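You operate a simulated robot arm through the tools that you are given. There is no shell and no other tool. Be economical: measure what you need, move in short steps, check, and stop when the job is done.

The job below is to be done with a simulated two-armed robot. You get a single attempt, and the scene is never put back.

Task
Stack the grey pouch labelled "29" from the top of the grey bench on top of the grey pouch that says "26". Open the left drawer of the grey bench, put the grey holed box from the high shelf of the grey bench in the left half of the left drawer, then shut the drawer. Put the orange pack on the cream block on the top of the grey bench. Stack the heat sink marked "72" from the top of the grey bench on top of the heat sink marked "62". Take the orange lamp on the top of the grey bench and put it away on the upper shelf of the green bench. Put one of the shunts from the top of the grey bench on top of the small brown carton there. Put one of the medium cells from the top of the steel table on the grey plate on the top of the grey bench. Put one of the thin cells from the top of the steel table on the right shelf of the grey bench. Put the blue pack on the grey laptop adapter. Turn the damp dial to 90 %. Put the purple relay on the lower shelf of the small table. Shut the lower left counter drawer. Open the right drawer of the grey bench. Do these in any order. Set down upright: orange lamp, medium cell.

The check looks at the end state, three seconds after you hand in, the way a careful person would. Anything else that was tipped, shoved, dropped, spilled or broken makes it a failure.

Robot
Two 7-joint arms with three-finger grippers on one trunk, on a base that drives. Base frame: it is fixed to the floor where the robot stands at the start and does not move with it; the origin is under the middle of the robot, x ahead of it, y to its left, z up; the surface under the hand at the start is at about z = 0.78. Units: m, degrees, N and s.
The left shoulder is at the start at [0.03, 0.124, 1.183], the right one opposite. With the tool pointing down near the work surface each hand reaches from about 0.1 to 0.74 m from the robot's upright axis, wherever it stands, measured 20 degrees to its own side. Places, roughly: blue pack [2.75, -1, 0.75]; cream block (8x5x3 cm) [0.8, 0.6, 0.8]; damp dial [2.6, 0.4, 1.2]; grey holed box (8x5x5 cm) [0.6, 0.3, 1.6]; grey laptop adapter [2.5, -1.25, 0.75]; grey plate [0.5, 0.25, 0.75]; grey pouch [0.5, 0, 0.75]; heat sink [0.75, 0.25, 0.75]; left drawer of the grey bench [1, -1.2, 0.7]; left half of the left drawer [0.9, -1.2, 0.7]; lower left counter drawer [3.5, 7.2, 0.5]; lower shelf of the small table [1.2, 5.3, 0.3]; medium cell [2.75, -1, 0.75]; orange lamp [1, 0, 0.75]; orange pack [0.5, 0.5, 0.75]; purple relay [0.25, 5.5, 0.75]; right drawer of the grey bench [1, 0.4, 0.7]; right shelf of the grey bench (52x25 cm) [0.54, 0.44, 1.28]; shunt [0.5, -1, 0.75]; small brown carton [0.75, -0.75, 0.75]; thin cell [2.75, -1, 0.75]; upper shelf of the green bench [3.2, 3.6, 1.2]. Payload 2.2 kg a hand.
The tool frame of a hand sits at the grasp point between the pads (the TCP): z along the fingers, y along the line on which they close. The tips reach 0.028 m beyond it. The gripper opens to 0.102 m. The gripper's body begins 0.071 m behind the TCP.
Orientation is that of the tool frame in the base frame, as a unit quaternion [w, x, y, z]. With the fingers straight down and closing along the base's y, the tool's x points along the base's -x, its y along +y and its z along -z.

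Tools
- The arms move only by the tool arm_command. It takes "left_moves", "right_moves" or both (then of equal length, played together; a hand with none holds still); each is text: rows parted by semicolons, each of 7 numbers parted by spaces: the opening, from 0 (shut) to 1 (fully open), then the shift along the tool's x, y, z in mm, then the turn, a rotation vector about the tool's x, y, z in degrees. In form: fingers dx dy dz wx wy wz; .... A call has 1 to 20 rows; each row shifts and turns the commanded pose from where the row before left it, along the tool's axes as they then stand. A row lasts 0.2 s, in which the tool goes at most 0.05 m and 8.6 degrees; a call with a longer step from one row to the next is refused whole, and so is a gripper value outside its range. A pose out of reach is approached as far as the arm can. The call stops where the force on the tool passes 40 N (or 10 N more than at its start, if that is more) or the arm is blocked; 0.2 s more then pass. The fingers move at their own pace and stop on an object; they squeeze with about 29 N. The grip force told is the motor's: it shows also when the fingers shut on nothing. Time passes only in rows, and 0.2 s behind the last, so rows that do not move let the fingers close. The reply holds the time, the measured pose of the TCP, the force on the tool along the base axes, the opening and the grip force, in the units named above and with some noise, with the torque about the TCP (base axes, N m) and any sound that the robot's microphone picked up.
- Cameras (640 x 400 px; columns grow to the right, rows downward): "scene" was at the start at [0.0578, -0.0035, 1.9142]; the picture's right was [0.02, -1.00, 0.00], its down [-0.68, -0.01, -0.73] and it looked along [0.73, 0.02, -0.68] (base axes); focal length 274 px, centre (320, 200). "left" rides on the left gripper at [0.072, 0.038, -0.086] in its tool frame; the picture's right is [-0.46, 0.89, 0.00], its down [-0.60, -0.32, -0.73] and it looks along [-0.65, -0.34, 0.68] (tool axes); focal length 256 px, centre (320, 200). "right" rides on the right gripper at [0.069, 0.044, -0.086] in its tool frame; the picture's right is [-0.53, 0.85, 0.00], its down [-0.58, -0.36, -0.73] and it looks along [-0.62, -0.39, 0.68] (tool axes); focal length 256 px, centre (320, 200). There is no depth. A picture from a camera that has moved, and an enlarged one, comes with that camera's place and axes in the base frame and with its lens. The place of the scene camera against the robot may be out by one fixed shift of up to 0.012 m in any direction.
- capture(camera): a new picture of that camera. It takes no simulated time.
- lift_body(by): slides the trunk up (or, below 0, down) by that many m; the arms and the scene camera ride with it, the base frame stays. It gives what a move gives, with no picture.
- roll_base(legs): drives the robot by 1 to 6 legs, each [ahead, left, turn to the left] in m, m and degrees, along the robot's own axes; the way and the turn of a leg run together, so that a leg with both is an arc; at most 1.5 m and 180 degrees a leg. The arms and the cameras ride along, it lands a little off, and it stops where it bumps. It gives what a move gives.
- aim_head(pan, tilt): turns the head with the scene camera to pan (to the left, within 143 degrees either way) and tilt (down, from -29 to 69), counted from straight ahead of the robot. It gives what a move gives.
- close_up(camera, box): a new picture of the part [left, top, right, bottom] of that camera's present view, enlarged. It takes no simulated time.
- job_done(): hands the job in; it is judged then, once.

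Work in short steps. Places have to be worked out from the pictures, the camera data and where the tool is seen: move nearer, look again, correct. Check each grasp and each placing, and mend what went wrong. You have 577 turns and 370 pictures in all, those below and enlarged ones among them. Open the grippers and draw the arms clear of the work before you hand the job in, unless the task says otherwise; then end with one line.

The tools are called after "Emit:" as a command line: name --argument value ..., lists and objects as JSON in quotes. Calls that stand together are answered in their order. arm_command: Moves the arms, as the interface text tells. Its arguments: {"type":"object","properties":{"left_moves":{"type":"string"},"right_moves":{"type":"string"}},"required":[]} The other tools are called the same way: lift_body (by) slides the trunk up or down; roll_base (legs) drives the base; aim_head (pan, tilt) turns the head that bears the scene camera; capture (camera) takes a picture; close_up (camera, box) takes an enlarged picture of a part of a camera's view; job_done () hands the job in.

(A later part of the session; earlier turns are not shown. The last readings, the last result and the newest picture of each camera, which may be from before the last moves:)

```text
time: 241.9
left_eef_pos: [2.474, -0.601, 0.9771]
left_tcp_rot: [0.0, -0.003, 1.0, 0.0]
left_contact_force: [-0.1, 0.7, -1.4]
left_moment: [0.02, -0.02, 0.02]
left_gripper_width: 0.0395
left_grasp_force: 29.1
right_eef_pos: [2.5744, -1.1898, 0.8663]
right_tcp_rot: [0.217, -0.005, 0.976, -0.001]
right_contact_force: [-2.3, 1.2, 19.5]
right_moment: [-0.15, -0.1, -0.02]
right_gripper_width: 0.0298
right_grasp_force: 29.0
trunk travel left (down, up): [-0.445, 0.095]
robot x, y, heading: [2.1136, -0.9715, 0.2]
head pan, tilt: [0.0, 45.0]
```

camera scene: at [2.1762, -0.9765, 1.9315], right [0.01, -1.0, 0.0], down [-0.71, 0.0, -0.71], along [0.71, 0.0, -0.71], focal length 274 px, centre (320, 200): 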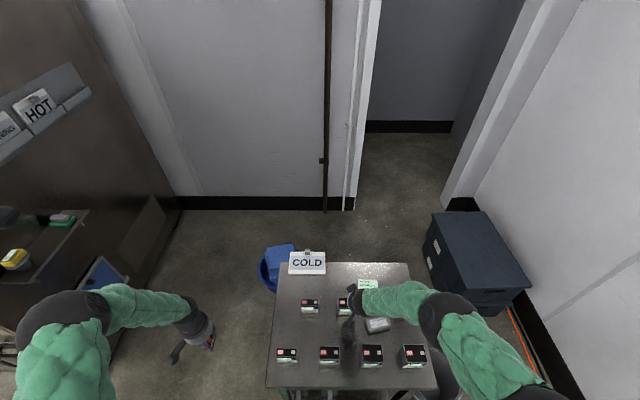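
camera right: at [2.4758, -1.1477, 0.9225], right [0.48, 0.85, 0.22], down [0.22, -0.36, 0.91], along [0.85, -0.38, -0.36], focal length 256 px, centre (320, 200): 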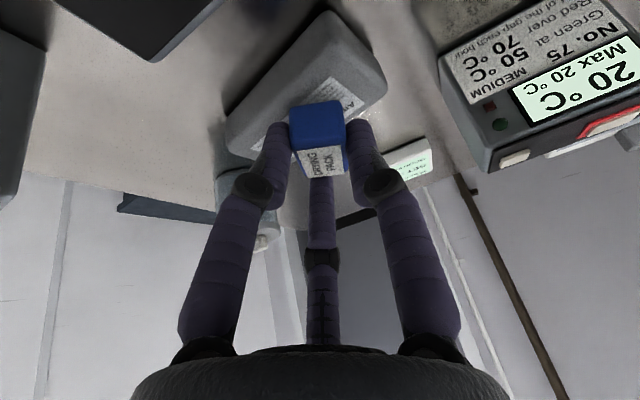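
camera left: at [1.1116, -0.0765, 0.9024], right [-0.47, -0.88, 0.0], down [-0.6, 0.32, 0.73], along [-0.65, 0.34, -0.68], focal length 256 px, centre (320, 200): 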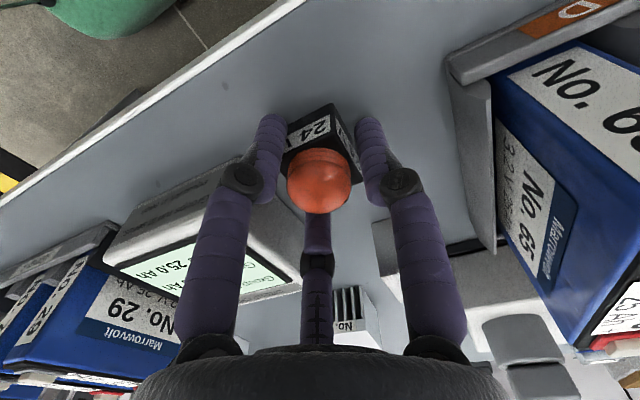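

Contact. Ease 1 mm and open, then withdraw along the tool axis.

Emit:
arm_command --right_moves "0 -0.4 0 -0.9 0 0 0;0.4 0 0 0 0 0 0;0.45 0 0 0 0 0 0;0.45 0 0 -25 0 0 0;0.6 0 0 -40 0 0 0;0.8 -10 0 -40 0 0 0;0.8 0 0 0 0 0 0"

Emit:
capture --camera "right"

```text
time: 243.5
left_eef_pos: [2.4752, -0.6025, 0.9777]
left_tcp_rot: [-0.001, -0.001, 1.0, 0.001]
left_contact_force: [0.2, 0.4, 0.1]
left_moment: [0.03, 0.0, 0.04]
left_gripper_width: 0.0395
left_grasp_force: 29.0
right_eef_pos: [2.5419, -1.1887, 0.9642]
right_tcp_rot: [0.215, -0.004, 0.977, 0.0]
right_contact_force: [-0.3, 0.2, -0.2]
right_moment: [-0.06, 0.01, 0.01]
right_gripper_width: 0.0817
right_grasp_force: 0.1
trunk travel left (down, up): [-0.445, 0.095]
robot x, y, heading: [2.1204, -0.9702, 0.4]
head pan, tilt: [0.0, 45.0]
```

```text
221 pictures are left
camera right: at [2.4425, -1.1452, 1.0119], right [0.48, 0.85, 0.22], down [0.22, -0.36, 0.91], along [0.85, -0.38, -0.36], focal length 256 px, centre (320, 200)
```

right: 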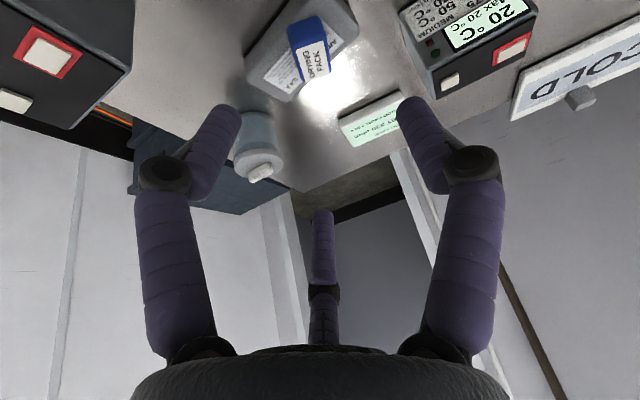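

Blue pack is on the adapter. Now level the right hand, back away and go to the table's +y side for the thin cell.

Emit:
arm_command --right_moves "1 0 0 -30 0 5 0;1 0 0 -30 0 5 0;1 40 0 0 0 5 0;1 40 0 0 0 5 0;1 40 0 0 0 5 0;1 40 0 0 0 0 0;1 40 0 0 0 0 0;1 0 0 0 0 0 0"

Emit:
roll_base --legs '[[-0.37, 0, 0], [0, 0.65, 0]]'

Emit:
aim_head --pan -30 --tilt 40

Emit:
capture --camera "scene"

```text
time: 245.3
left_eef_pos: [2.4752, -0.6017, 0.9771]
left_tcp_rot: [-0.001, -0.002, 1.0, 0.001]
left_contact_force: [0.8, 0.3, 0.6]
left_moment: [0.01, 0.05, -0.01]
left_gripper_width: 0.0394
left_grasp_force: 29.3
right_eef_pos: [2.318, -1.1912, 1.0002]
right_tcp_rot: [-0.002, -0.005, 1.0, -0.001]
right_contact_force: [0.4, -1.1, 0.9]
right_moment: [0.02, 0.01, 0.0]
right_gripper_width: 0.1018
right_grasp_force: 0.2
trunk travel left (down, up): [-0.445, 0.095]
robot x, y, heading: [2.1214, -0.9765, 0.5]
head pan, tilt: [0.0, 45.0]
```

```text
time: 250.9
left_eef_pos: [2.0925, 0.0379, 0.9767]
left_tcp_rot: [0.0, -0.003, 1.0, 0.001]
left_contact_force: [-0.6, -0.1, -0.5]
left_moment: [-0.01, -0.01, 0.01]
left_gripper_width: 0.0394
left_grasp_force: 29.0
right_eef_pos: [1.9365, -0.5533, 1.0001]
right_tcp_rot: [-0.001, -0.005, 1.0, -0.001]
right_contact_force: [0.7, 0.2, 0.4]
right_moment: [0.03, 0.0, -0.01]
right_gripper_width: 0.1022
right_grasp_force: 0.2
trunk travel left (down, up): [-0.445, 0.095]
robot x, y, heading: [1.7365, -0.3328, 0.5]
head pan, tilt: [0.0, 45.0]
```

```text
time: 251.8
left_eef_pos: [2.092, 0.0371, 0.977]
left_tcp_rot: [-0.001, -0.004, 1.0, 0.001]
left_contact_force: [-0.7, 0.1, -0.5]
left_moment: [0.02, -0.02, -0.02]
left_gripper_width: 0.0396
left_grasp_force: 28.8
right_eef_pos: [1.937, -0.5531, 1.0]
right_tcp_rot: [-0.001, -0.005, 1.0, -0.001]
right_contact_force: [-0.5, -0.1, -0.4]
right_moment: [0.01, -0.01, 0.02]
right_gripper_width: 0.102
right_grasp_force: 0.1
trunk travel left (down, up): [-0.445, 0.095]
robot x, y, heading: [1.7388, -0.3309, 0.7]
head pan, tilt: [-30.0, 40.0]
```

```text
220 pictures are left
camera scene: at [1.7865, -0.3812, 1.9388], right [-0.49, -0.87, 0.0], down [-0.56, 0.32, -0.77], along [0.67, -0.38, -0.64], focal length 274 px, centre (320, 200)
```

scene: 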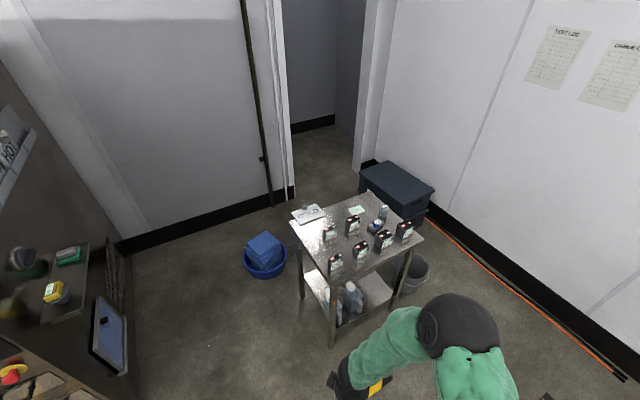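

Emit:
roll_base --legs '[[0, 0, -90.5], [0, 0.7, 0]]'

Emit:
aim_head --pan 0 --tilt 50

Emit:
capture --camera "scene"

```text
time: 259.5
left_eef_pos: [2.7965, -0.7072, 0.978]
left_tcp_rot: [0.0, 0.714, 0.701, 0.001]
left_contact_force: [-0.3, -0.3, -0.6]
left_moment: [0.01, 0.01, 0.0]
left_gripper_width: 0.0389
left_grasp_force: 29.3
right_eef_pos: [2.2084, -0.5373, 1.001]
right_tcp_rot: [-0.001, 0.712, 0.702, 0.0]
right_contact_force: [0.3, 0.5, 0.1]
right_moment: [0.01, 0.01, -0.02]
right_gripper_width: 0.1019
right_grasp_force: 0.2
trunk travel left (down, up): [-0.445, 0.095]
robot x, y, heading: [2.4368, -0.3432, -90.6]
head pan, tilt: [-30.0, 40.0]
```

```text
time: 260.5
left_eef_pos: [2.7963, -0.7081, 0.9761]
left_tcp_rot: [0.001, 0.715, 0.699, 0.001]
left_contact_force: [0.2, -0.5, -0.1]
left_moment: [-0.01, 0.0, -0.02]
left_gripper_width: 0.0399
left_grasp_force: 28.9
right_eef_pos: [2.2099, -0.5368, 1.001]
right_tcp_rot: [-0.002, 0.712, 0.702, 0.0]
right_contact_force: [0.4, 0.5, 1.0]
right_moment: [-0.02, -0.03, 0.03]
right_gripper_width: 0.1021
right_grasp_force: 0.0
trunk travel left (down, up): [-0.445, 0.095]
robot x, y, heading: [2.4338, -0.3417, -90.8]
head pan, tilt: [0.0, 50.0]
```

```text
219 pictures are left
camera scene: at [2.4377, -0.3959, 1.9246], right [-1.0, 0.02, 0.0], down [0.01, 0.77, -0.64], along [-0.01, -0.64, -0.77], focal length 274 px, centre (320, 200)
```

scene: 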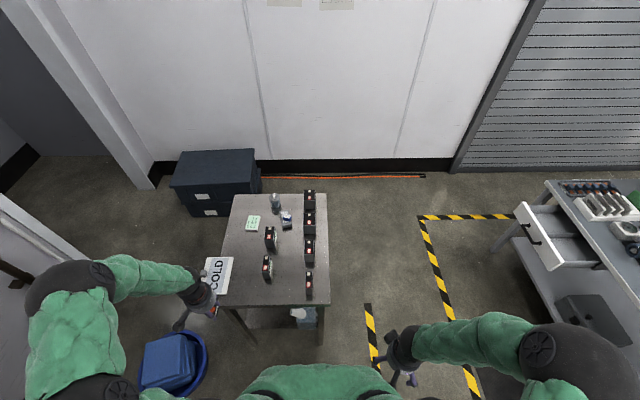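

Emit:
arm_command --right_moves "0.7 -23 37 0 0 0 0;0.7 -23 37 0 0 0 0;0.7 -23 37 0 0 0 0;0.7 -23 37 0 0 0 0;0.7 -23 37 0 0 0 0;0.7 -23 37 0 0 0 0;0.7 -23 36 0 0 0 0;0.7 0 0 0 0 -7.5 0;0.7 0 0 0 0 -7.5 0;0.7 0 0 0 0 -7.5 0;0.7 0 0 0 0 -7.5 0;0.7 0 0 0 0 -7.5 0;0.7 0 0 0 0 -7.5 0;0.7 0 0 0 0 0 0"

Emit:
capture --camera "right"

```text
time: 263.5
left_eef_pos: [2.7962, -0.7083, 0.9766]
left_tcp_rot: [0.001, 0.714, 0.7, 0.001]
left_contact_force: [0.5, 0.8, 0.2]
left_moment: [0.0, -0.01, 0.0]
left_gripper_width: 0.0395
left_grasp_force: 28.9
right_eef_pos: [2.465, -0.7029, 1.0004]
right_tcp_rot: [0.268, 0.658, 0.649, -0.273]
right_contact_force: [-0.3, 0.8, 0.0]
right_moment: [0.01, 0.0, 0.01]
right_gripper_width: 0.0713
right_grasp_force: 0.1
trunk travel left (down, up): [-0.445, 0.095]
robot x, y, heading: [2.4327, -0.3453, -91.1]
head pan, tilt: [0.0, 50.0]
```

```text
218 pictures are left
camera right: at [2.5096, -0.5931, 1.0107], right [0.84, -0.39, 0.38], down [-0.36, 0.11, 0.93], along [-0.4, -0.91, -0.05], focal length 256 px, centre (320, 200)
```

right: 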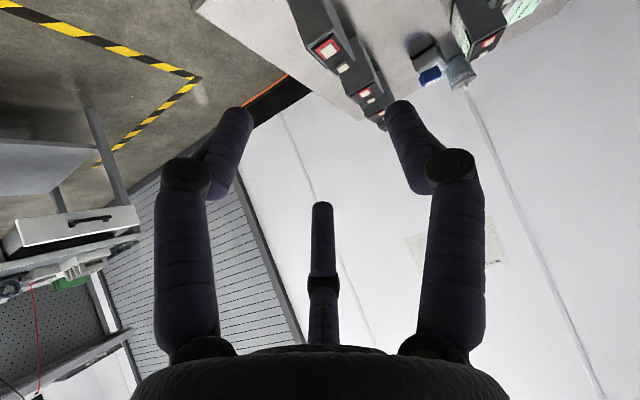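

Emit:
arm_command --right_moves "0.7 32 0 -32 0 0 0;0.7 32 0 -32 0 0 0;0.7 32 0 -32 0 0 0;0.7 0 0 0 0 0 0"

Emit:
capture --camera "right"

Emit:
close_up --camera "scene" --box '[250, 180, 370, 310]'

```text
time: 264.4
left_eef_pos: [2.7955, -0.7085, 0.9763]
left_tcp_rot: [-0.001, 0.714, 0.7, 0.001]
left_contact_force: [-0.3, -0.4, -0.8]
left_moment: [0.03, -0.05, -0.03]
left_gripper_width: 0.0395
left_grasp_force: 29.4
right_eef_pos: [2.4902, -0.6312, 1.0312]
right_tcp_rot: [0.28, 0.74, 0.555, -0.257]
right_contact_force: [-0.3, -0.3, 0.0]
right_moment: [0.04, 0.01, 0.0]
right_gripper_width: 0.0714
right_grasp_force: 0.2
right hand out of reach, approached as far as the arm can: row 3
trunk travel left (down, up): [-0.445, 0.095]
robot x, y, heading: [2.4317, -0.3411, -90.9]
head pan, tilt: [0.0, 50.0]
stopped in row 4 (right hand): the arm was blocked; the commanded pose is now the measured one
```

```text
217 pictures are left
camera right: at [2.5563, -0.5328, 1.0491], right [0.68, -0.55, 0.48], down [-0.44, 0.21, 0.87], along [-0.58, -0.81, -0.11], focal length 256 px, centre (320, 200)
```

right: 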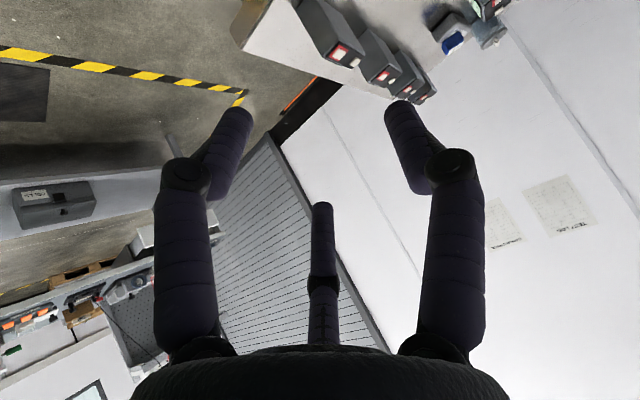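

```text
3.08 times, centred on (310, 245) of scene
camera zoom: at [2.4364, -0.3976, 1.9246], right [-1.0, 0.02, 0.0], down [0.01, 0.77, -0.64], along [-0.01, -0.64, -0.77], focal length 842 px, centre (351, 62)
```

zoom: 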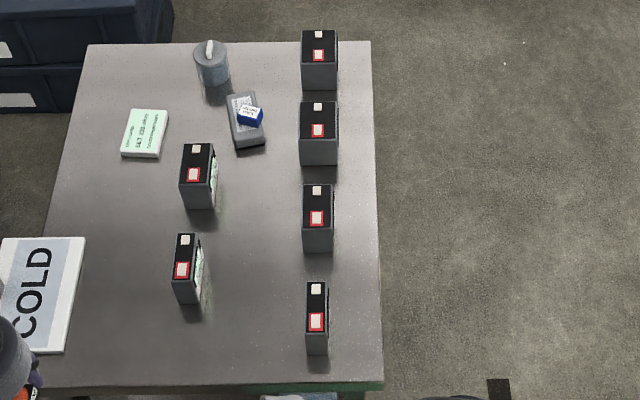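

Emit:
arm_command --right_moves "0.7 0 0 20 -2 0 -7.3;0.7 0 0 20 -2 0 -7.3;0.7 0 0 0 0 0 0"

```text
time: 265.2
left_eef_pos: [2.7973, -0.7072, 0.9767]
left_tcp_rot: [0.0, 0.714, 0.7, 0.001]
left_contact_force: [0.3, 0.1, -0.5]
left_moment: [0.01, 0.02, 0.03]
left_gripper_width: 0.0392
left_grasp_force: 29.1
right_eef_pos: [2.4947, -0.6618, 1.0081]
right_tcp_rot: [0.278, 0.653, 0.65, -0.272]
right_contact_force: [0.9, -0.3, 0.2]
right_moment: [-0.02, 0.02, 0.0]
right_gripper_width: 0.0715
right_grasp_force: 0.1
trunk travel left (down, up): [-0.445, 0.095]
robot x, y, heading: [2.4302, -0.3426, -90.8]
head pan, tilt: [0.0, 50.0]
```

Emit:
arm_command --right_moves "0.6 -6 -8 39.5 0 0 0;0.6 -6 -8 39.5 0 0 0;0.6 -6 -8 39.5 0 0 0;0.6 -6 -8 39.5 0 0 0;0.6 0 0 0 0 0 0"

Emit:
close_up --camera "scene" --box '[250, 230, 370, 310]'

Emit:
capture --camera "right"

```text
time: 266.4
left_eef_pos: [2.797, -0.7072, 0.9778]
left_tcp_rot: [0.001, 0.714, 0.7, 0.001]
left_contact_force: [0.2, -0.3, 0.2]
left_moment: [-0.05, 0.04, 0.0]
left_gripper_width: 0.0396
left_grasp_force: 29.0
right_eef_pos: [2.4578, -0.7832, 0.9085]
right_tcp_rot: [0.269, 0.652, 0.654, -0.272]
right_contact_force: [-0.1, 0.5, -0.2]
right_moment: [0.02, 0.01, 0.01]
right_gripper_width: 0.0613
right_grasp_force: 0.2
trunk travel left (down, up): [-0.445, 0.095]
robot x, y, heading: [2.4357, -0.3454, -91.2]
head pan, tilt: [0.0, 50.0]
```

```text
5.00 times, centred on (310, 270) of scene
camera zoom: at [2.4385, -0.3947, 1.9247], right [-1.0, 0.02, 0.0], down [0.01, 0.77, -0.64], along [-0.01, -0.64, -0.77], focal length 1368 px, centre (370, -150)
```

zoom: 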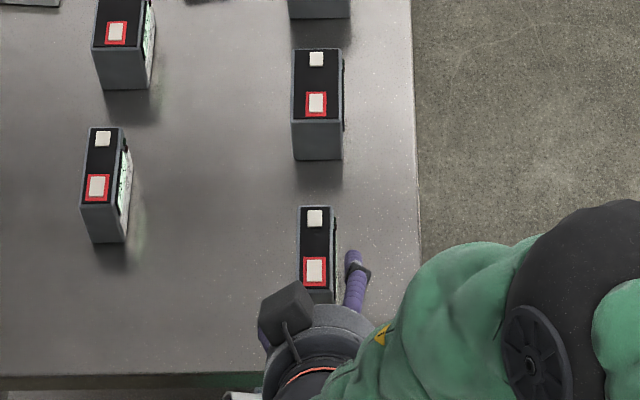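

```text
214 pictures are left
camera right: at [2.5012, -0.6738, 0.9206], right [0.85, -0.38, 0.37], down [-0.36, 0.11, 0.93], along [-0.39, -0.92, -0.04], focal length 256 px, centre (320, 200)
```

right: 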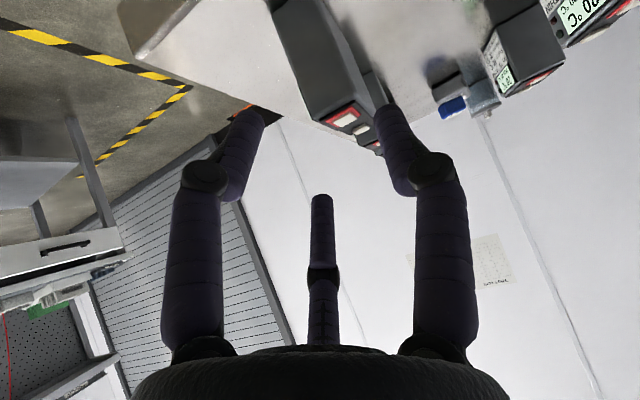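

Emit:
arm_command --right_moves "0.6 -5 3 30 0 0 0;0.6 -4 0 30 0 0 0;0.6 0 0 32 0 0 0;0.6 0 0 0 0 0 0"

Emit:
close_up --camera "scene" --box '[250, 230, 370, 310]'

Emit:
capture --camera "right"

```text
time: 267.4
left_eef_pos: [2.7966, -0.708, 0.9776]
left_tcp_rot: [0.001, 0.714, 0.7, 0.0]
left_contact_force: [0.1, 0.2, -0.7]
left_moment: [-0.02, -0.02, -0.01]
left_gripper_width: 0.0396
left_grasp_force: 29.2
right_eef_pos: [2.4595, -0.8574, 0.8499]
right_tcp_rot: [0.269, 0.654, 0.652, -0.274]
right_contact_force: [-0.8, -0.3, 0.3]
right_moment: [0.0, -0.02, 0.02]
right_gripper_width: 0.0611
right_grasp_force: 0.1
trunk travel left (down, up): [-0.445, 0.095]
robot x, y, heading: [2.434, -0.3444, -91.2]
head pan, tilt: [0.0, 50.0]
```

```text
5.00 times, centred on (310, 270) of scene
camera zoom: at [2.4381, -0.3948, 1.9247], right [-1.0, 0.02, 0.0], down [0.01, 0.77, -0.64], along [-0.01, -0.64, -0.77], focal length 1368 px, centre (370, -150)
```

zoom: 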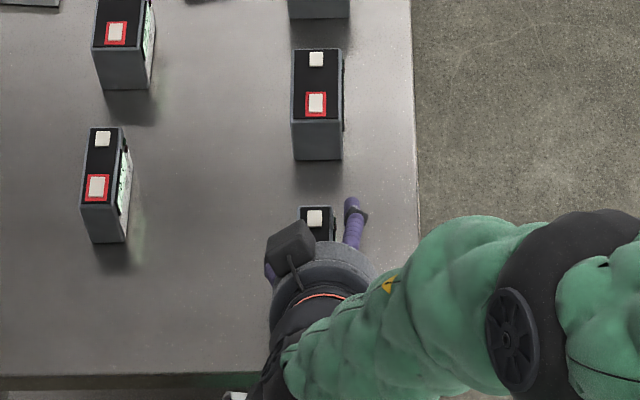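

```text
212 pictures are left
camera right: at [2.5024, -0.7461, 0.8612], right [0.85, -0.38, 0.37], down [-0.36, 0.11, 0.93], along [-0.39, -0.92, -0.04], focal length 256 px, centre (320, 200)
```

right: 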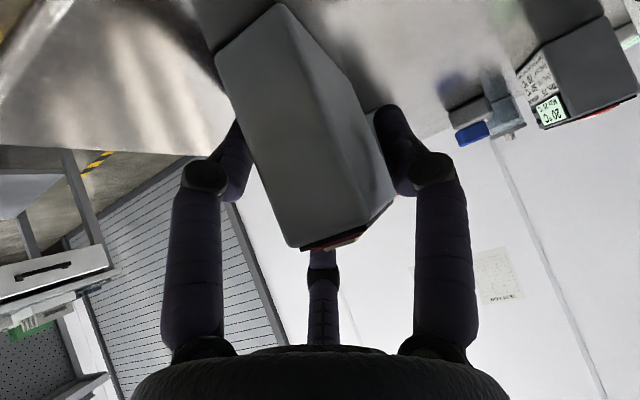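

Emit:
arm_command --right_moves "0.4 0 0 0 0 0 0;0.2 0 0 0 0 0 0;0 0 0 0 0 0 0;0 0 0 0 0 0 0"

Emit:
capture --camera "right"

```text
time: 268.4
left_eef_pos: [2.7962, -0.7083, 0.9777]
left_tcp_rot: [0.0, 0.714, 0.7, 0.001]
left_contact_force: [-0.2, -0.3, 0.4]
left_moment: [-0.01, 0.01, 0.0]
left_gripper_width: 0.0393
left_grasp_force: 29.1
right_eef_pos: [2.4605, -0.8569, 0.85]
right_tcp_rot: [0.27, 0.653, 0.653, -0.273]
right_contact_force: [1.3, -0.9, 0.4]
right_moment: [-0.01, -0.07, -0.04]
right_gripper_width: 0.0436
right_grasp_force: 29.5
trunk travel left (down, up): [-0.445, 0.095]
robot x, y, heading: [2.4347, -0.3452, -91.1]
head pan, tilt: [0.0, 50.0]
```

```text
211 pictures are left
camera right: at [2.5025, -0.7466, 0.8611], right [0.85, -0.38, 0.37], down [-0.36, 0.11, 0.93], along [-0.39, -0.92, -0.04], focal length 256 px, centre (320, 200)
```

right: 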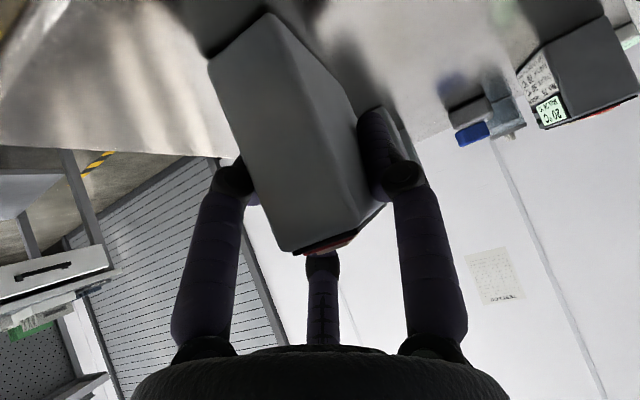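

Gripped. Lift straight up and check.

Emit:
arm_command --right_moves "0 -10 0 -10 0 0 0;0 -23 0 -23 0 0 0;0 -23 0 -23 0 0 0;0 -23 0 -23 0 0 0;0 -10 0 -10 0 0 0;0 0 0 0 0 0 0"

Emit:
capture --camera "scene"

```text
time: 269.8
left_eef_pos: [2.7957, -0.7071, 0.9769]
left_tcp_rot: [0.0, 0.714, 0.701, 0.001]
left_contact_force: [-0.2, 0.1, -1.6]
left_moment: [0.02, 0.0, 0.0]
left_gripper_width: 0.0394
left_grasp_force: 28.8
right_eef_pos: [2.4604, -0.8558, 0.9735]
right_tcp_rot: [0.268, 0.653, 0.653, -0.273]
right_contact_force: [-0.4, 0.4, -3.0]
right_moment: [-0.01, 0.01, -0.01]
right_gripper_width: 0.0437
right_grasp_force: 29.2
trunk travel left (down, up): [-0.445, 0.095]
robot x, y, heading: [2.4348, -0.3418, -90.9]
head pan, tilt: [0.0, 50.0]
```

```text
210 pictures are left
camera scene: at [2.4382, -0.3964, 1.9246], right [-1.0, 0.02, 0.0], down [0.01, 0.77, -0.64], along [-0.01, -0.64, -0.77], focal length 274 px, centre (320, 200)
```

scene: 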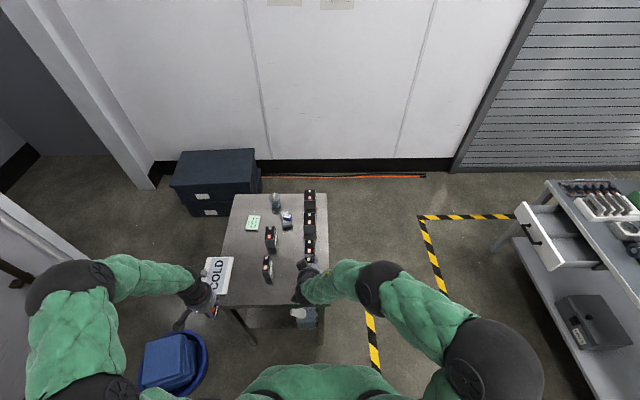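

Emit:
roll_base --legs '[[0, -0.62, 0], [0, 0, -89], [0, -0.72, 0]]'

Emit:
lift_body --by 0.095

Emit:
capture --camera "scene"

```text
time: 280.5
left_eef_pos: [1.4723, 0.0121, 0.977]
left_tcp_rot: [0.0, 1.0, -0.016, 0.0]
left_contact_force: [0.1, -0.2, -1.4]
left_moment: [-0.01, 0.01, 0.0]
left_gripper_width: 0.0392
left_grasp_force: 29.2
right_eef_pos: [1.3274, 0.3507, 0.9734]
right_tcp_rot: [-0.005, 0.924, -0.005, -0.383]
right_contact_force: [-0.3, 0.6, -3.1]
right_moment: [0.03, 0.02, 0.0]
right_gripper_width: 0.0434
right_grasp_force: 29.0
trunk travel left (down, up): [-0.445, 0.095]
robot x, y, heading: [1.8387, 0.3685, 178.5]
head pan, tilt: [0.0, 50.0]
```

```text
time: 281.8
left_eef_pos: [1.4715, 0.0116, 1.071]
left_tcp_rot: [0.0, 1.0, -0.016, 0.0]
left_contact_force: [0.2, -0.2, -0.8]
left_moment: [0.03, 0.01, 0.0]
left_gripper_width: 0.0396
left_grasp_force: 28.6
right_eef_pos: [1.3292, 0.3498, 1.0689]
right_tcp_rot: [-0.005, 0.924, -0.006, -0.383]
right_contact_force: [1.3, -0.7, -3.0]
right_moment: [0.01, 0.03, -0.02]
right_gripper_width: 0.0435
right_grasp_force: 29.7
trunk travel left (down, up): [-0.54, 0.0]
robot x, y, heading: [1.8397, 0.3702, 178.3]
head pan, tilt: [0.0, 50.0]
```

```text
209 pictures are left
camera scene: at [1.7982, 0.3662, 2.0194], right [0.03, 1.0, 0.0], down [0.77, -0.02, -0.64], along [-0.64, 0.02, -0.77], focal length 274 px, centre (320, 200)
```

scene: 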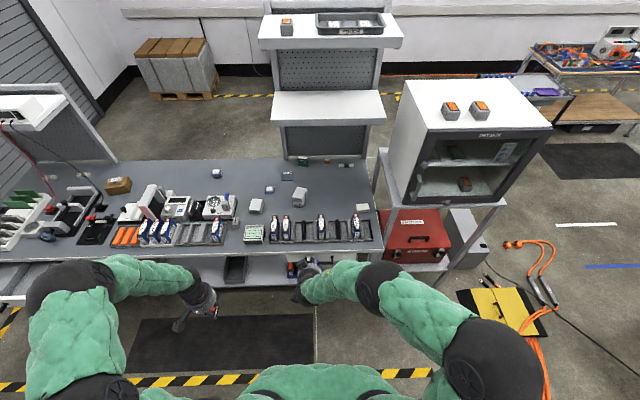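

Right shelf's front edge is at x≈0.69. Raise the right hand to z≈1.40.

Emit:
arm_command --right_moves "0 -23.5 0 -23.5 0 0 0;0 -23.5 0 -23.5 0 0 0;0 -23.5 0 -23.5 0 0 0;0 -23.5 0 -23.5 0 0 0;0 -23.5 0 -23.5 0 0 0;0 -23.5 0 -23.5 0 0 0;0 -23.5 0 -23.5 0 0 0;0 -23.5 0 -23.5 0 0 0;0 -23.5 0 -23.5 0 0 0;0 -23.5 0 -23.5 0 0 0;0 0 0 0 0 0 0"

Emit:
roll_base --legs '[[0.395, 0, 1.5]]'

Emit:
capture --camera "scene"

Emit:
capture --camera "right"

```text
time: 284.2
left_eef_pos: [1.4707, 0.0129, 1.0717]
left_tcp_rot: [0.001, 1.0, -0.016, 0.0]
left_contact_force: [0.4, -0.6, -0.6]
left_moment: [0.01, -0.02, 0.03]
left_gripper_width: 0.0396
left_grasp_force: 28.8
right_eef_pos: [1.3297, 0.3504, 1.4007]
right_tcp_rot: [-0.004, 0.924, -0.005, -0.383]
right_contact_force: [-0.2, 0.7, -2.7]
right_moment: [0.06, -0.03, 0.0]
right_gripper_width: 0.0432
right_grasp_force: 29.1
trunk travel left (down, up): [-0.54, 0.0]
robot x, y, heading: [1.8403, 0.3743, 178.5]
head pan, tilt: [0.0, 50.0]
```

```text
time: 286.7
left_eef_pos: [1.0842, 0.0101, 1.0732]
left_tcp_rot: [0.001, 1.0, -0.003, 0.0]
left_contact_force: [1.2, -0.6, -0.7]
left_moment: [0.04, 0.02, -0.01]
left_gripper_width: 0.0394
left_grasp_force: 28.6
right_eef_pos: [0.9327, 0.3437, 1.4001]
right_tcp_rot: [0.001, 0.924, 0.007, -0.383]
right_contact_force: [0.5, -0.4, -2.6]
right_moment: [0.04, 0.0, -0.03]
right_gripper_width: 0.0435
right_grasp_force: 28.8
trunk travel left (down, up): [-0.54, 0.0]
robot x, y, heading: [1.4409, 0.3782, 179.7]
head pan, tilt: [0.0, 50.0]
```

```text
208 pictures are left
camera scene: at [1.4015, 0.3718, 2.0196], right [0.0, 1.0, 0.0], down [0.77, 0.0, -0.64], along [-0.64, 0.0, -0.77], focal length 274 px, centre (320, 200)
```

scene: 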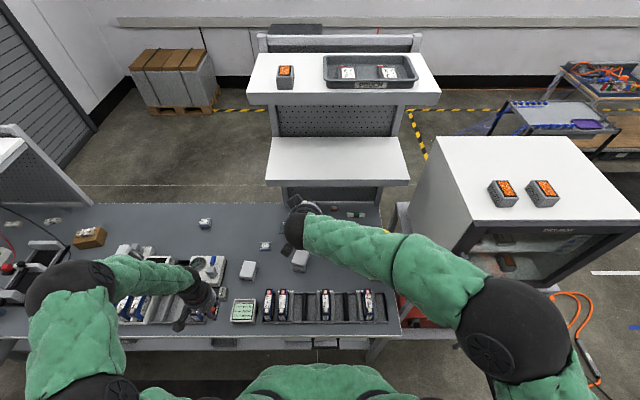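

```text
207 pictures are left
camera right: at [1.0433, 0.3019, 1.412], right [-0.37, -0.85, 0.37], down [0.11, 0.36, 0.93], along [-0.92, 0.38, -0.04], focal length 256 px, centre (320, 200)
```

right: 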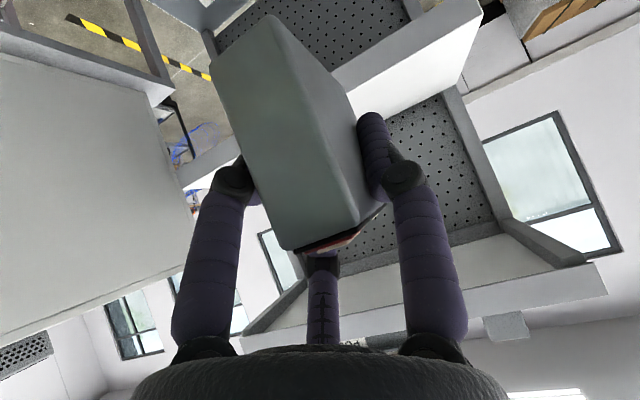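

Emit:
arm_command --right_moves "0 -24.8 -6.2 28.4 0 0 0;0 -24.8 -6.2 28.4 0 0 0;0 -24.8 -6.2 28.4 0 0 0;0 -24.8 -6.2 28.4 0 0 0;0 -24.8 -6.2 28.4 0 0 0;0 -24.8 -6.2 28.4 0 0 0;0 -24.8 -6.2 28.4 0 0 0;0 -24.8 -6.2 28.4 0 0 0;0 0 0 0 0 0 0"

Emit:
close_up --camera "scene" --box '[240, 120, 440, 245]'

Emit:
capture --camera "right"

```text
time: 288.7
left_eef_pos: [1.085, 0.0094, 1.0722]
left_tcp_rot: [0.001, 1.0, -0.003, 0.001]
left_contact_force: [2.0, -0.3, -0.7]
left_moment: [0.0, -0.01, -0.04]
left_gripper_width: 0.0396
left_grasp_force: 28.9
right_eef_pos: [0.6328, 0.3884, 1.3798]
right_tcp_rot: [0.001, 0.924, 0.006, -0.383]
right_contact_force: [1.2, 0.8, -2.5]
right_moment: [-0.01, 0.0, -0.02]
right_gripper_width: 0.0435
right_grasp_force: 28.9
trunk travel left (down, up): [-0.54, 0.0]
robot x, y, heading: [1.4446, 0.3778, 179.6]
head pan, tilt: [0.0, 50.0]
```

```text
3.20 times, centred on (340, 182) of scene
camera zoom: at [1.4027, 0.3719, 2.0197], right [0.0, 1.0, 0.0], down [0.77, 0.0, -0.64], along [-0.64, 0.0, -0.77], focal length 876 px, centre (256, 256)
```

zoom: 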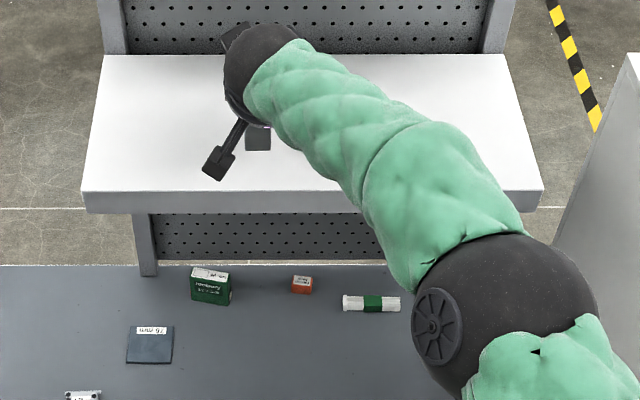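

```text
205 pictures are left
camera right: at [0.7431, 0.3464, 1.3921], right [-0.37, -0.85, 0.37], down [0.11, 0.36, 0.93], along [-0.92, 0.38, -0.04], focal length 256 px, centre (320, 200)
```

right: 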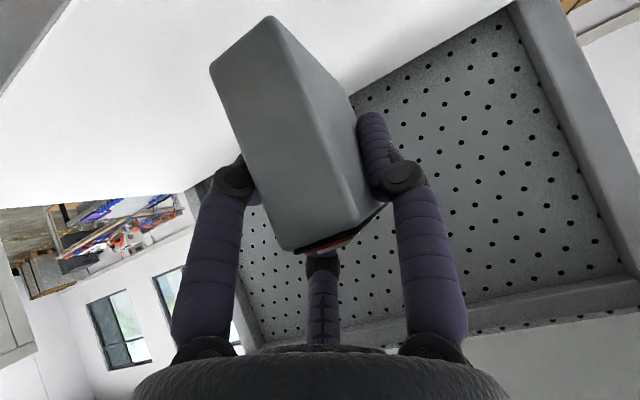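

Emit:
arm_command --right_moves "0 13 0 13 0 0 0;0 13 0 13 0 0 0;0 2 0 2 0 0 0;0 2 0 2 0 0 0;0 0 0 0 0 0 0"

```text
time: 289.9
left_eef_pos: [1.0844, 0.0095, 1.0712]
left_tcp_rot: [0.001, 1.0, -0.003, 0.001]
left_contact_force: [0.0, -0.9, -0.1]
left_moment: [-0.03, -0.04, 0.02]
left_gripper_width: 0.0395
left_grasp_force: 29.1
right_eef_pos: [0.6312, 0.3886, 1.3379]
right_tcp_rot: [0.001, 0.924, 0.007, -0.382]
right_contact_force: [0.2, 0.5, -3.3]
right_moment: [0.02, 0.02, -0.01]
right_gripper_width: 0.0436
right_grasp_force: 28.8
trunk travel left (down, up): [-0.54, 0.0]
robot x, y, heading: [1.4397, 0.3755, 179.8]
head pan, tilt: [0.0, 50.0]
```

Emit:
arm_command --right_moves "0 1.5 0 1.5 0 0 0;0 1.5 0 1.5 0 0 0;0 1.5 0 1.5 0 0 0;0 0 0 0 0 0 0"

```text
time: 290.9
left_eef_pos: [1.0848, 0.009, 1.0711]
left_tcp_rot: [0.002, 1.0, -0.003, 0.001]
left_contact_force: [0.3, 0.1, -0.6]
left_moment: [0.03, -0.03, 0.01]
left_gripper_width: 0.0394
left_grasp_force: 29.1
right_eef_pos: [0.6309, 0.3891, 1.3323]
right_tcp_rot: [0.0, 0.924, 0.006, -0.383]
right_contact_force: [0.3, 0.3, -3.3]
right_moment: [0.02, 0.03, 0.04]
right_gripper_width: 0.0433
right_grasp_force: 29.3
trunk travel left (down, up): [-0.54, 0.0]
robot x, y, heading: [1.4455, 0.377, 179.8]
head pan, tilt: [0.0, 50.0]
```

Emit:
arm_command --right_moves "0 1.5 0 1.5 0 0 0;0 1.5 0 1.5 0 0 0;0 1.5 0 1.5 0 0 0;0 0 0 0 0 0 0"

Emit:
capture --camera "right"

```text
time: 291.9
left_eef_pos: [1.0841, 0.0097, 1.073]
left_tcp_rot: [0.001, 1.0, -0.003, 0.001]
left_contact_force: [-0.4, -0.1, -0.7]
left_moment: [-0.02, 0.01, -0.01]
left_gripper_width: 0.0393
left_grasp_force: 28.8
right_eef_pos: [0.6315, 0.3911, 1.325]
right_tcp_rot: [0.0, 0.924, 0.006, -0.383]
right_contact_force: [-0.8, -0.5, -3.4]
right_moment: [0.01, -0.03, 0.01]
right_gripper_width: 0.0436
right_grasp_force: 29.3
trunk travel left (down, up): [-0.54, 0.0]
robot x, y, heading: [1.4448, 0.3737, 179.9]
head pan, tilt: [0.0, 50.0]
```

```text
204 pictures are left
camera right: at [0.7415, 0.348, 1.3366], right [-0.37, -0.85, 0.37], down [0.1, 0.36, 0.93], along [-0.92, 0.38, -0.04], focal length 256 px, centre (320, 200)
```

right: 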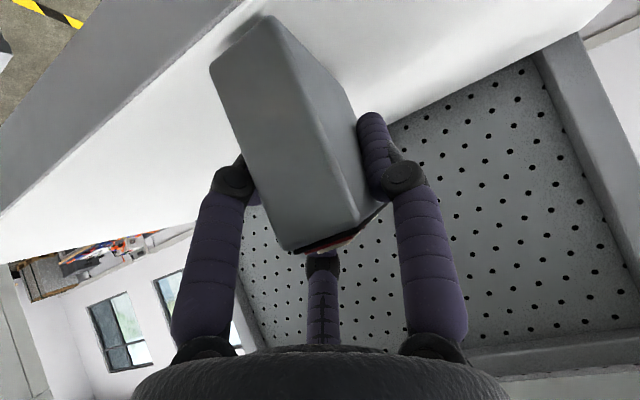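

Emit:
arm_command --right_moves "0 1.5 0 1.5 0 0 0;0 1.5 0 1.5 0 0 0;0 1.5 0 1.5 0 0 0;0 0 0 0 0 0 0"

```text
time: 292.9
left_eef_pos: [1.0843, 0.0098, 1.0729]
left_tcp_rot: [0.001, 1.0, -0.003, 0.002]
left_contact_force: [-0.2, -0.1, -0.7]
left_moment: [-0.02, 0.04, 0.0]
left_gripper_width: 0.0393
left_grasp_force: 28.9
right_eef_pos: [0.6296, 0.3911, 1.32]
right_tcp_rot: [0.0, 0.924, 0.006, -0.383]
right_contact_force: [0.1, -0.3, -0.5]
right_moment: [-0.01, -0.16, 0.02]
right_gripper_width: 0.0435
right_grasp_force: 28.9
trunk travel left (down, up): [-0.54, 0.0]
robot x, y, heading: [1.4434, 0.3749, 180.1]
head pan, tilt: [0.0, 50.0]
```

Emit:
arm_command --right_moves "0 1 0 1 0 0 0;0.55 0 0 0 0 0 0;0.65 0 0 0 0 0 0;0.65 0 0 0 0 0 0;0.65 0 0 -35 0 0 0;0.65 0 0 -40 0 0 0;0.65 0 0 -40 0 0 0;0.65 0 0 0 0 0 0"

Emit:
capture --camera "right"

```text
time: 294.7
left_eef_pos: [1.0835, 0.0099, 1.0722]
left_tcp_rot: [0.002, 1.0, -0.003, 0.001]
left_contact_force: [-0.7, -0.3, -0.6]
left_moment: [0.01, -0.05, -0.01]
left_gripper_width: 0.0394
left_grasp_force: 28.9
right_eef_pos: [0.712, 0.3923, 1.4005]
right_tcp_rot: [0.001, 0.924, 0.007, -0.383]
right_contact_force: [-0.6, -0.6, -0.2]
right_moment: [-0.02, -0.04, -0.04]
right_gripper_width: 0.0663
right_grasp_force: 0.1
trunk travel left (down, up): [-0.54, 0.0]
robot x, y, heading: [1.4433, 0.3787, 179.9]
head pan, tilt: [0.0, 50.0]
```

```text
203 pictures are left
camera right: at [0.8228, 0.3503, 1.412], right [-0.37, -0.85, 0.37], down [0.1, 0.36, 0.93], along [-0.92, 0.38, -0.04], focal length 256 px, centre (320, 200)
```

right: 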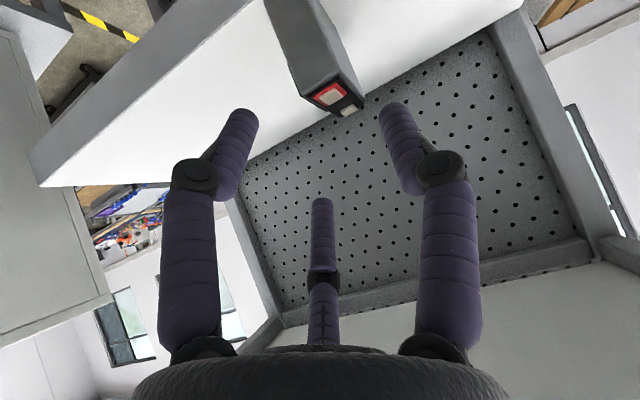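

Thin cell stands on the right shelf. Back away and bring the right hand down.

Emit:
roll_base --legs '[[-0.34, 0, 0]]'

Emit:
arm_command --right_moves "1 0 0 0 0 7.5 0;1 0 0 0 0 7.5 0;1 0 0 0 0 7.5 0;1 0 0 0 0 7.5 0;1 0 0 0 0 7.5 0;1 0 0 0 0 7.5 0;1 25 0 40 0 0 0;1 25 0 40 0 0 0;1 25 0 40 0 0 0;1 25 0 40 0 0 0;1 25 0 40 0 0 0;1 25 0 40 0 0 0;1 25 0 40 0 0 0;1 0 0 40 0 0 0;1 0 0 0 0 0 0"

Emit:
close_up --camera "scene" --box '[220, 60, 460, 210]'

```text
time: 296.9
left_eef_pos: [1.4171, 0.0096, 1.0724]
left_tcp_rot: [0.001, 1.0, -0.003, 0.0]
left_contact_force: [0.6, -0.1, 0.2]
left_moment: [0.02, 0.0, 0.0]
left_gripper_width: 0.039
left_grasp_force: 29.4
right_eef_pos: [1.0476, 0.3923, 1.4009]
right_tcp_rot: [0.0, 0.924, 0.006, -0.383]
right_contact_force: [-0.4, -0.3, 0.5]
right_moment: [-0.02, 0.02, -0.01]
right_gripper_width: 0.0664
right_grasp_force: 0.1
trunk travel left (down, up): [-0.54, 0.0]
robot x, y, heading: [1.778, 0.3753, 179.8]
head pan, tilt: [0.0, 50.0]
```

```text
time: 300.1
left_eef_pos: [1.4178, 0.0097, 1.0725]
left_tcp_rot: [0.002, 1.0, -0.003, 0.0]
left_contact_force: [1.3, -0.7, 1.1]
left_moment: [0.02, 0.04, -0.03]
left_gripper_width: 0.0392
left_grasp_force: 28.9
right_eef_pos: [1.2359, 0.3955, 1.0766]
right_tcp_rot: [-0.001, 1.0, 0.006, 0.0]
right_contact_force: [0.2, 0.7, 0.3]
right_moment: [0.02, 0.04, -0.04]
right_gripper_width: 0.1024
right_grasp_force: 0.0
right hand out of reach, approached as far as the arm can: row 6
trunk travel left (down, up): [-0.54, 0.0]
robot x, y, heading: [1.7761, 0.3725, 179.7]
head pan, tilt: [0.0, 50.0]
```

```text
2.67 times, centred on (340, 135) of scene
camera zoom: at [1.7364, 0.3706, 2.0197], right [0.0, 1.0, 0.0], down [0.77, 0.0, -0.64], along [-0.64, 0.0, -0.77], focal length 730 px, centre (267, 373)
```

zoom: 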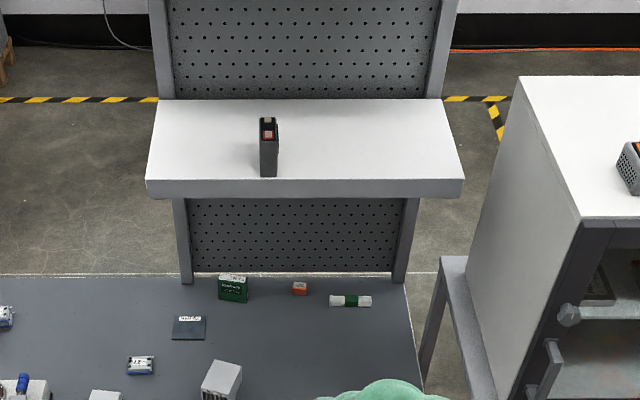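

Emit:
roll_base --legs '[[0, 0, 180], [0, -1.35, 0]]'

Emit:
aim_head --pan 0 --tilt 50

Emit:
lift_body --by -0.1

```text
time: 314.2
left_eef_pos: [2.117, -0.6284, 1.0721]
left_tcp_rot: [0.0, 0.006, 1.0, 0.001]
left_contact_force: [-0.9, 0.4, -0.6]
left_moment: [-0.03, 0.01, -0.02]
left_gripper_width: 0.0397
left_grasp_force: 28.6
right_eef_pos: [2.296, -1.0179, 1.0759]
right_tcp_rot: [0.0, -0.004, 1.0, -0.001]
right_contact_force: [-0.2, -0.1, 0.2]
right_moment: [-0.01, 0.02, -0.04]
right_gripper_width: 0.1021
right_grasp_force: 0.1
trunk travel left (down, up): [-0.54, 0.0]
robot x, y, heading: [1.7532, -0.9962, -0.4]
head pan, tilt: [0.0, 50.0]
```

```text
time: 314.9
left_eef_pos: [2.1175, -0.6305, 1.0724]
left_tcp_rot: [0.001, 0.006, 1.0, 0.001]
left_contact_force: [-0.4, 1.1, -0.6]
left_moment: [0.02, -0.03, -0.01]
left_gripper_width: 0.0393
left_grasp_force: 29.0
right_eef_pos: [2.2957, -1.0172, 1.0761]
right_tcp_rot: [0.0, -0.003, 1.0, -0.002]
right_contact_force: [0.5, 0.6, -0.2]
right_moment: [-0.02, 0.0, 0.02]
right_gripper_width: 0.1023
right_grasp_force: 0.0
trunk travel left (down, up): [-0.54, 0.0]
robot x, y, heading: [1.7565, -0.995, -0.8]
head pan, tilt: [0.0, 50.0]
```

```text
time: 316.2
left_eef_pos: [2.1175, -0.6311, 0.9719]
left_tcp_rot: [0.0, 0.006, 1.0, 0.001]
left_contact_force: [-0.2, 0.0, 0.6]
left_moment: [0.03, 0.01, 0.03]
left_gripper_width: 0.0393
left_grasp_force: 28.7
right_eef_pos: [2.2967, -1.017, 0.9766]
right_tcp_rot: [0.0, -0.003, 1.0, -0.002]
right_contact_force: [-0.1, -0.3, -0.9]
right_moment: [0.01, 0.0, 0.0]
right_gripper_width: 0.1019
right_grasp_force: 0.0
trunk travel left (down, up): [-0.44, 0.1]
robot x, y, heading: [1.7553, -0.9933, -0.4]
head pan, tilt: [0.0, 50.0]
```

Emit:
arm_command --right_moves "0.8 0 0 0 0 0 -8.2;0.8 0 0 0 0 0 -8.2;0.8 0 0 0 0 0 -8.2;0.8 0 0 0 0 0 -8.2;0.8 0 0 0 0 0 -8.2;0.8 0 0 0 0 0 -8.2;0.8 0 0 0 0 0 -8.2;0.8 0 0 0 0 0 -8.2;0.8 0 0 0 0 0 -8.2;0.8 0 0 0 0 0 -8.2;0.8 0 0 0 0 0 -8;0.8 0 0 0 0 0 0"

Emit:
roll_base --legs '[[0.19, 0, 0.4]]'

Emit:
capture --camera "right"

```text
time: 318.8
left_eef_pos: [2.1176, -0.6287, 0.9715]
left_tcp_rot: [0.0, 0.006, 1.0, 0.001]
left_contact_force: [-0.6, -0.5, 0.3]
left_moment: [0.0, -0.01, -0.01]
left_gripper_width: 0.0397
left_grasp_force: 29.2
right_eef_pos: [2.2967, -1.0171, 0.9756]
right_tcp_rot: [0.001, 0.71, -0.704, 0.001]
right_contact_force: [0.1, -0.8, 0.1]
right_moment: [-0.01, 0.0, 0.0]
right_gripper_width: 0.0815
right_grasp_force: 0.0
trunk travel left (down, up): [-0.44, 0.1]
robot x, y, heading: [1.7542, -0.9949, -0.5]
head pan, tilt: [0.0, 50.0]
```

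```text
time: 320.3
left_eef_pos: [2.3036, -0.626, 0.9712]
left_tcp_rot: [-0.001, 0.001, 1.0, 0.0]
left_contact_force: [0.6, 0.2, 0.1]
left_moment: [0.03, 0.03, -0.01]
left_gripper_width: 0.0395
left_grasp_force: 29.1
right_eef_pos: [2.4875, -1.0131, 0.9751]
right_tcp_rot: [0.001, 0.713, -0.701, 0.001]
right_contact_force: [0.5, -0.1, -0.5]
right_moment: [0.03, 0.01, -0.01]
right_gripper_width: 0.0817
right_grasp_force: 0.1
trunk travel left (down, up): [-0.44, 0.1]
robot x, y, heading: [1.9449, -0.9979, 0.1]
head pan, tilt: [0.0, 50.0]
```

```text
201 pictures are left
camera right: at [2.444, -1.0817, 1.0615], right [-0.85, 0.52, 0.0], down [0.36, 0.59, 0.73], along [0.38, 0.62, -0.69], focal length 256 px, centre (320, 200)
```

right: 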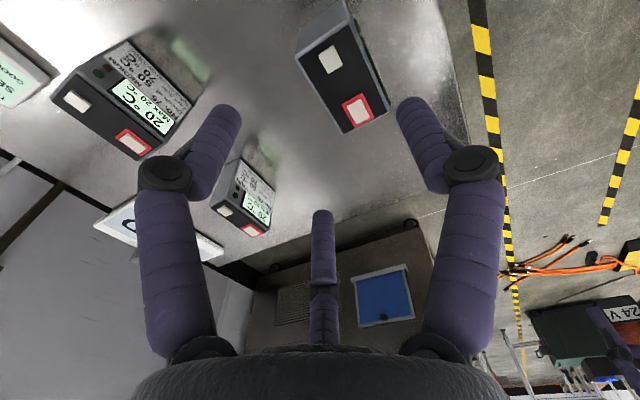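

Emit:
arm_command --right_moves "0.8 -8 10 20 0 0 0;0.8 0 0 40 0 0 0;0.8 0 0 40 0 0 0;0.8 0 0 0 0 0 0"

Emit:
capture --camera "right"

```text
time: 321.3
left_eef_pos: [2.3044, -0.6275, 0.972]
left_tcp_rot: [-0.001, 0.002, 1.0, 0.001]
left_contact_force: [0.3, 1.0, 0.2]
left_moment: [-0.01, -0.02, -0.01]
left_gripper_width: 0.0396
left_grasp_force: 29.3
right_eef_pos: [2.4742, -1.0078, 0.8733]
right_tcp_rot: [0.003, 0.712, -0.702, 0.002]
right_contact_force: [0.9, 3.5, 3.4]
right_moment: [0.08, 0.01, 0.05]
right_gripper_width: 0.0913
right_grasp_force: 2.5
trunk travel left (down, up): [-0.44, 0.1]
robot x, y, heading: [1.945, -0.9958, -0.0]
head pan, tilt: [0.0, 50.0]
```

```text
200 pictures are left
camera right: at [2.432, -1.0769, 0.96], right [-0.85, 0.52, 0.0], down [0.36, 0.59, 0.73], along [0.38, 0.62, -0.69], focal length 256 px, centre (320, 200)
```

right: 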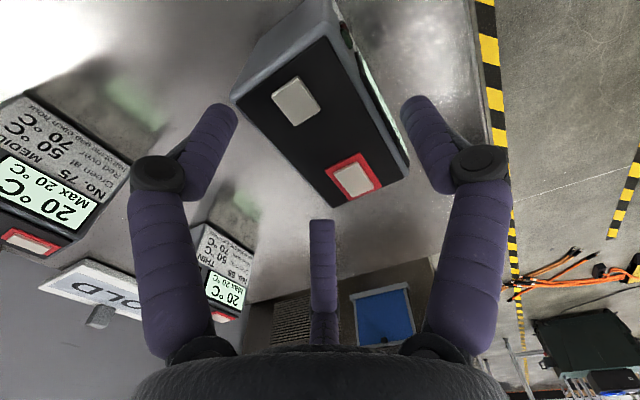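

Emit:
arm_command --right_moves "1 0 0 -25 0 0 0;1 0 0 -40 0 0 0;1 0 0 0 0 0 0"

Emit:
capture --camera "right"

Emit:
aim_head --pan -5 --tilt 55

Emit:
capture --camera "scene"

```text
time: 322.1
left_eef_pos: [2.3035, -0.6268, 0.9714]
left_tcp_rot: [-0.001, 0.001, 1.0, 0.001]
left_contact_force: [0.6, 0.5, 0.3]
left_moment: [-0.02, 0.01, -0.01]
left_gripper_width: 0.0395
left_grasp_force: 28.9
right_eef_pos: [2.4745, -1.0067, 0.941]
right_tcp_rot: [0.002, 0.713, -0.702, 0.001]
right_contact_force: [-0.2, 0.7, -0.3]
right_moment: [0.02, -0.03, 0.0]
right_gripper_width: 0.1021
right_grasp_force: 0.1
trunk travel left (down, up): [-0.44, 0.1]
robot x, y, heading: [1.9458, -0.9957, -0.2]
head pan, tilt: [0.0, 50.0]
```

```text
199 pictures are left
camera right: at [2.433, -1.0762, 1.0272], right [-0.85, 0.52, 0.0], down [0.36, 0.59, 0.73], along [0.38, 0.62, -0.69], focal length 256 px, centre (320, 200)
```

right: 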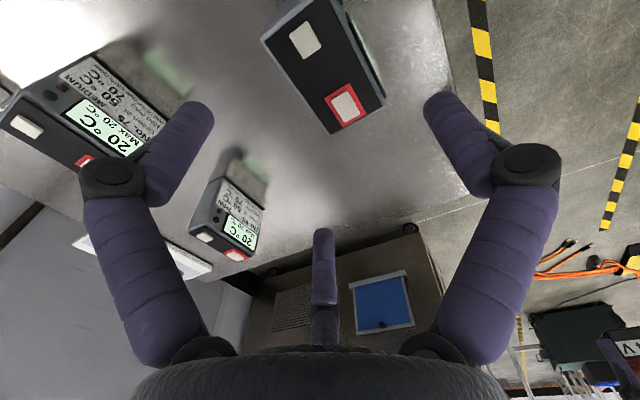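

```text
time: 322.8
left_eef_pos: [2.3029, -0.6276, 0.974]
left_tcp_rot: [0.0, 0.002, 1.0, 0.001]
left_contact_force: [0.3, -0.4, 0.4]
left_moment: [0.01, -0.01, 0.01]
left_gripper_width: 0.039
left_grasp_force: 29.4
right_eef_pos: [2.4748, -1.0073, 0.9411]
right_tcp_rot: [0.001, 0.712, -0.702, 0.002]
right_contact_force: [0.3, -0.3, -0.3]
right_moment: [0.01, -0.02, 0.03]
right_gripper_width: 0.1019
right_grasp_force: 0.0
trunk travel left (down, up): [-0.44, 0.1]
robot x, y, heading: [1.9426, -0.9961, -0.1]
head pan, tilt: [-5.0, 55.0]
```

```text
198 pictures are left
camera scene: at [1.9918, -1.0069, 1.9131], right [-0.09, -1.0, 0.0], down [-0.82, 0.07, -0.57], along [0.57, -0.05, -0.82], focal length 274 px, centre (320, 200)
```

scene: 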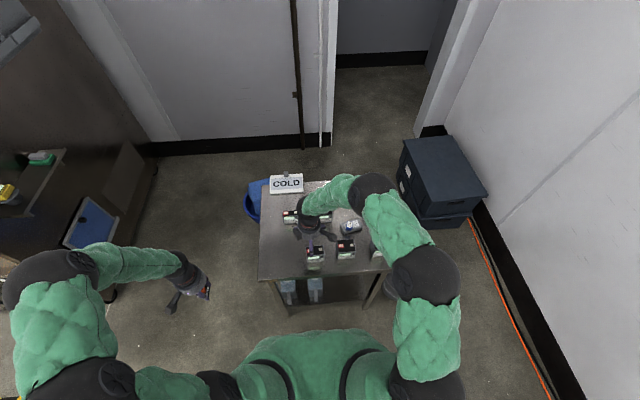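

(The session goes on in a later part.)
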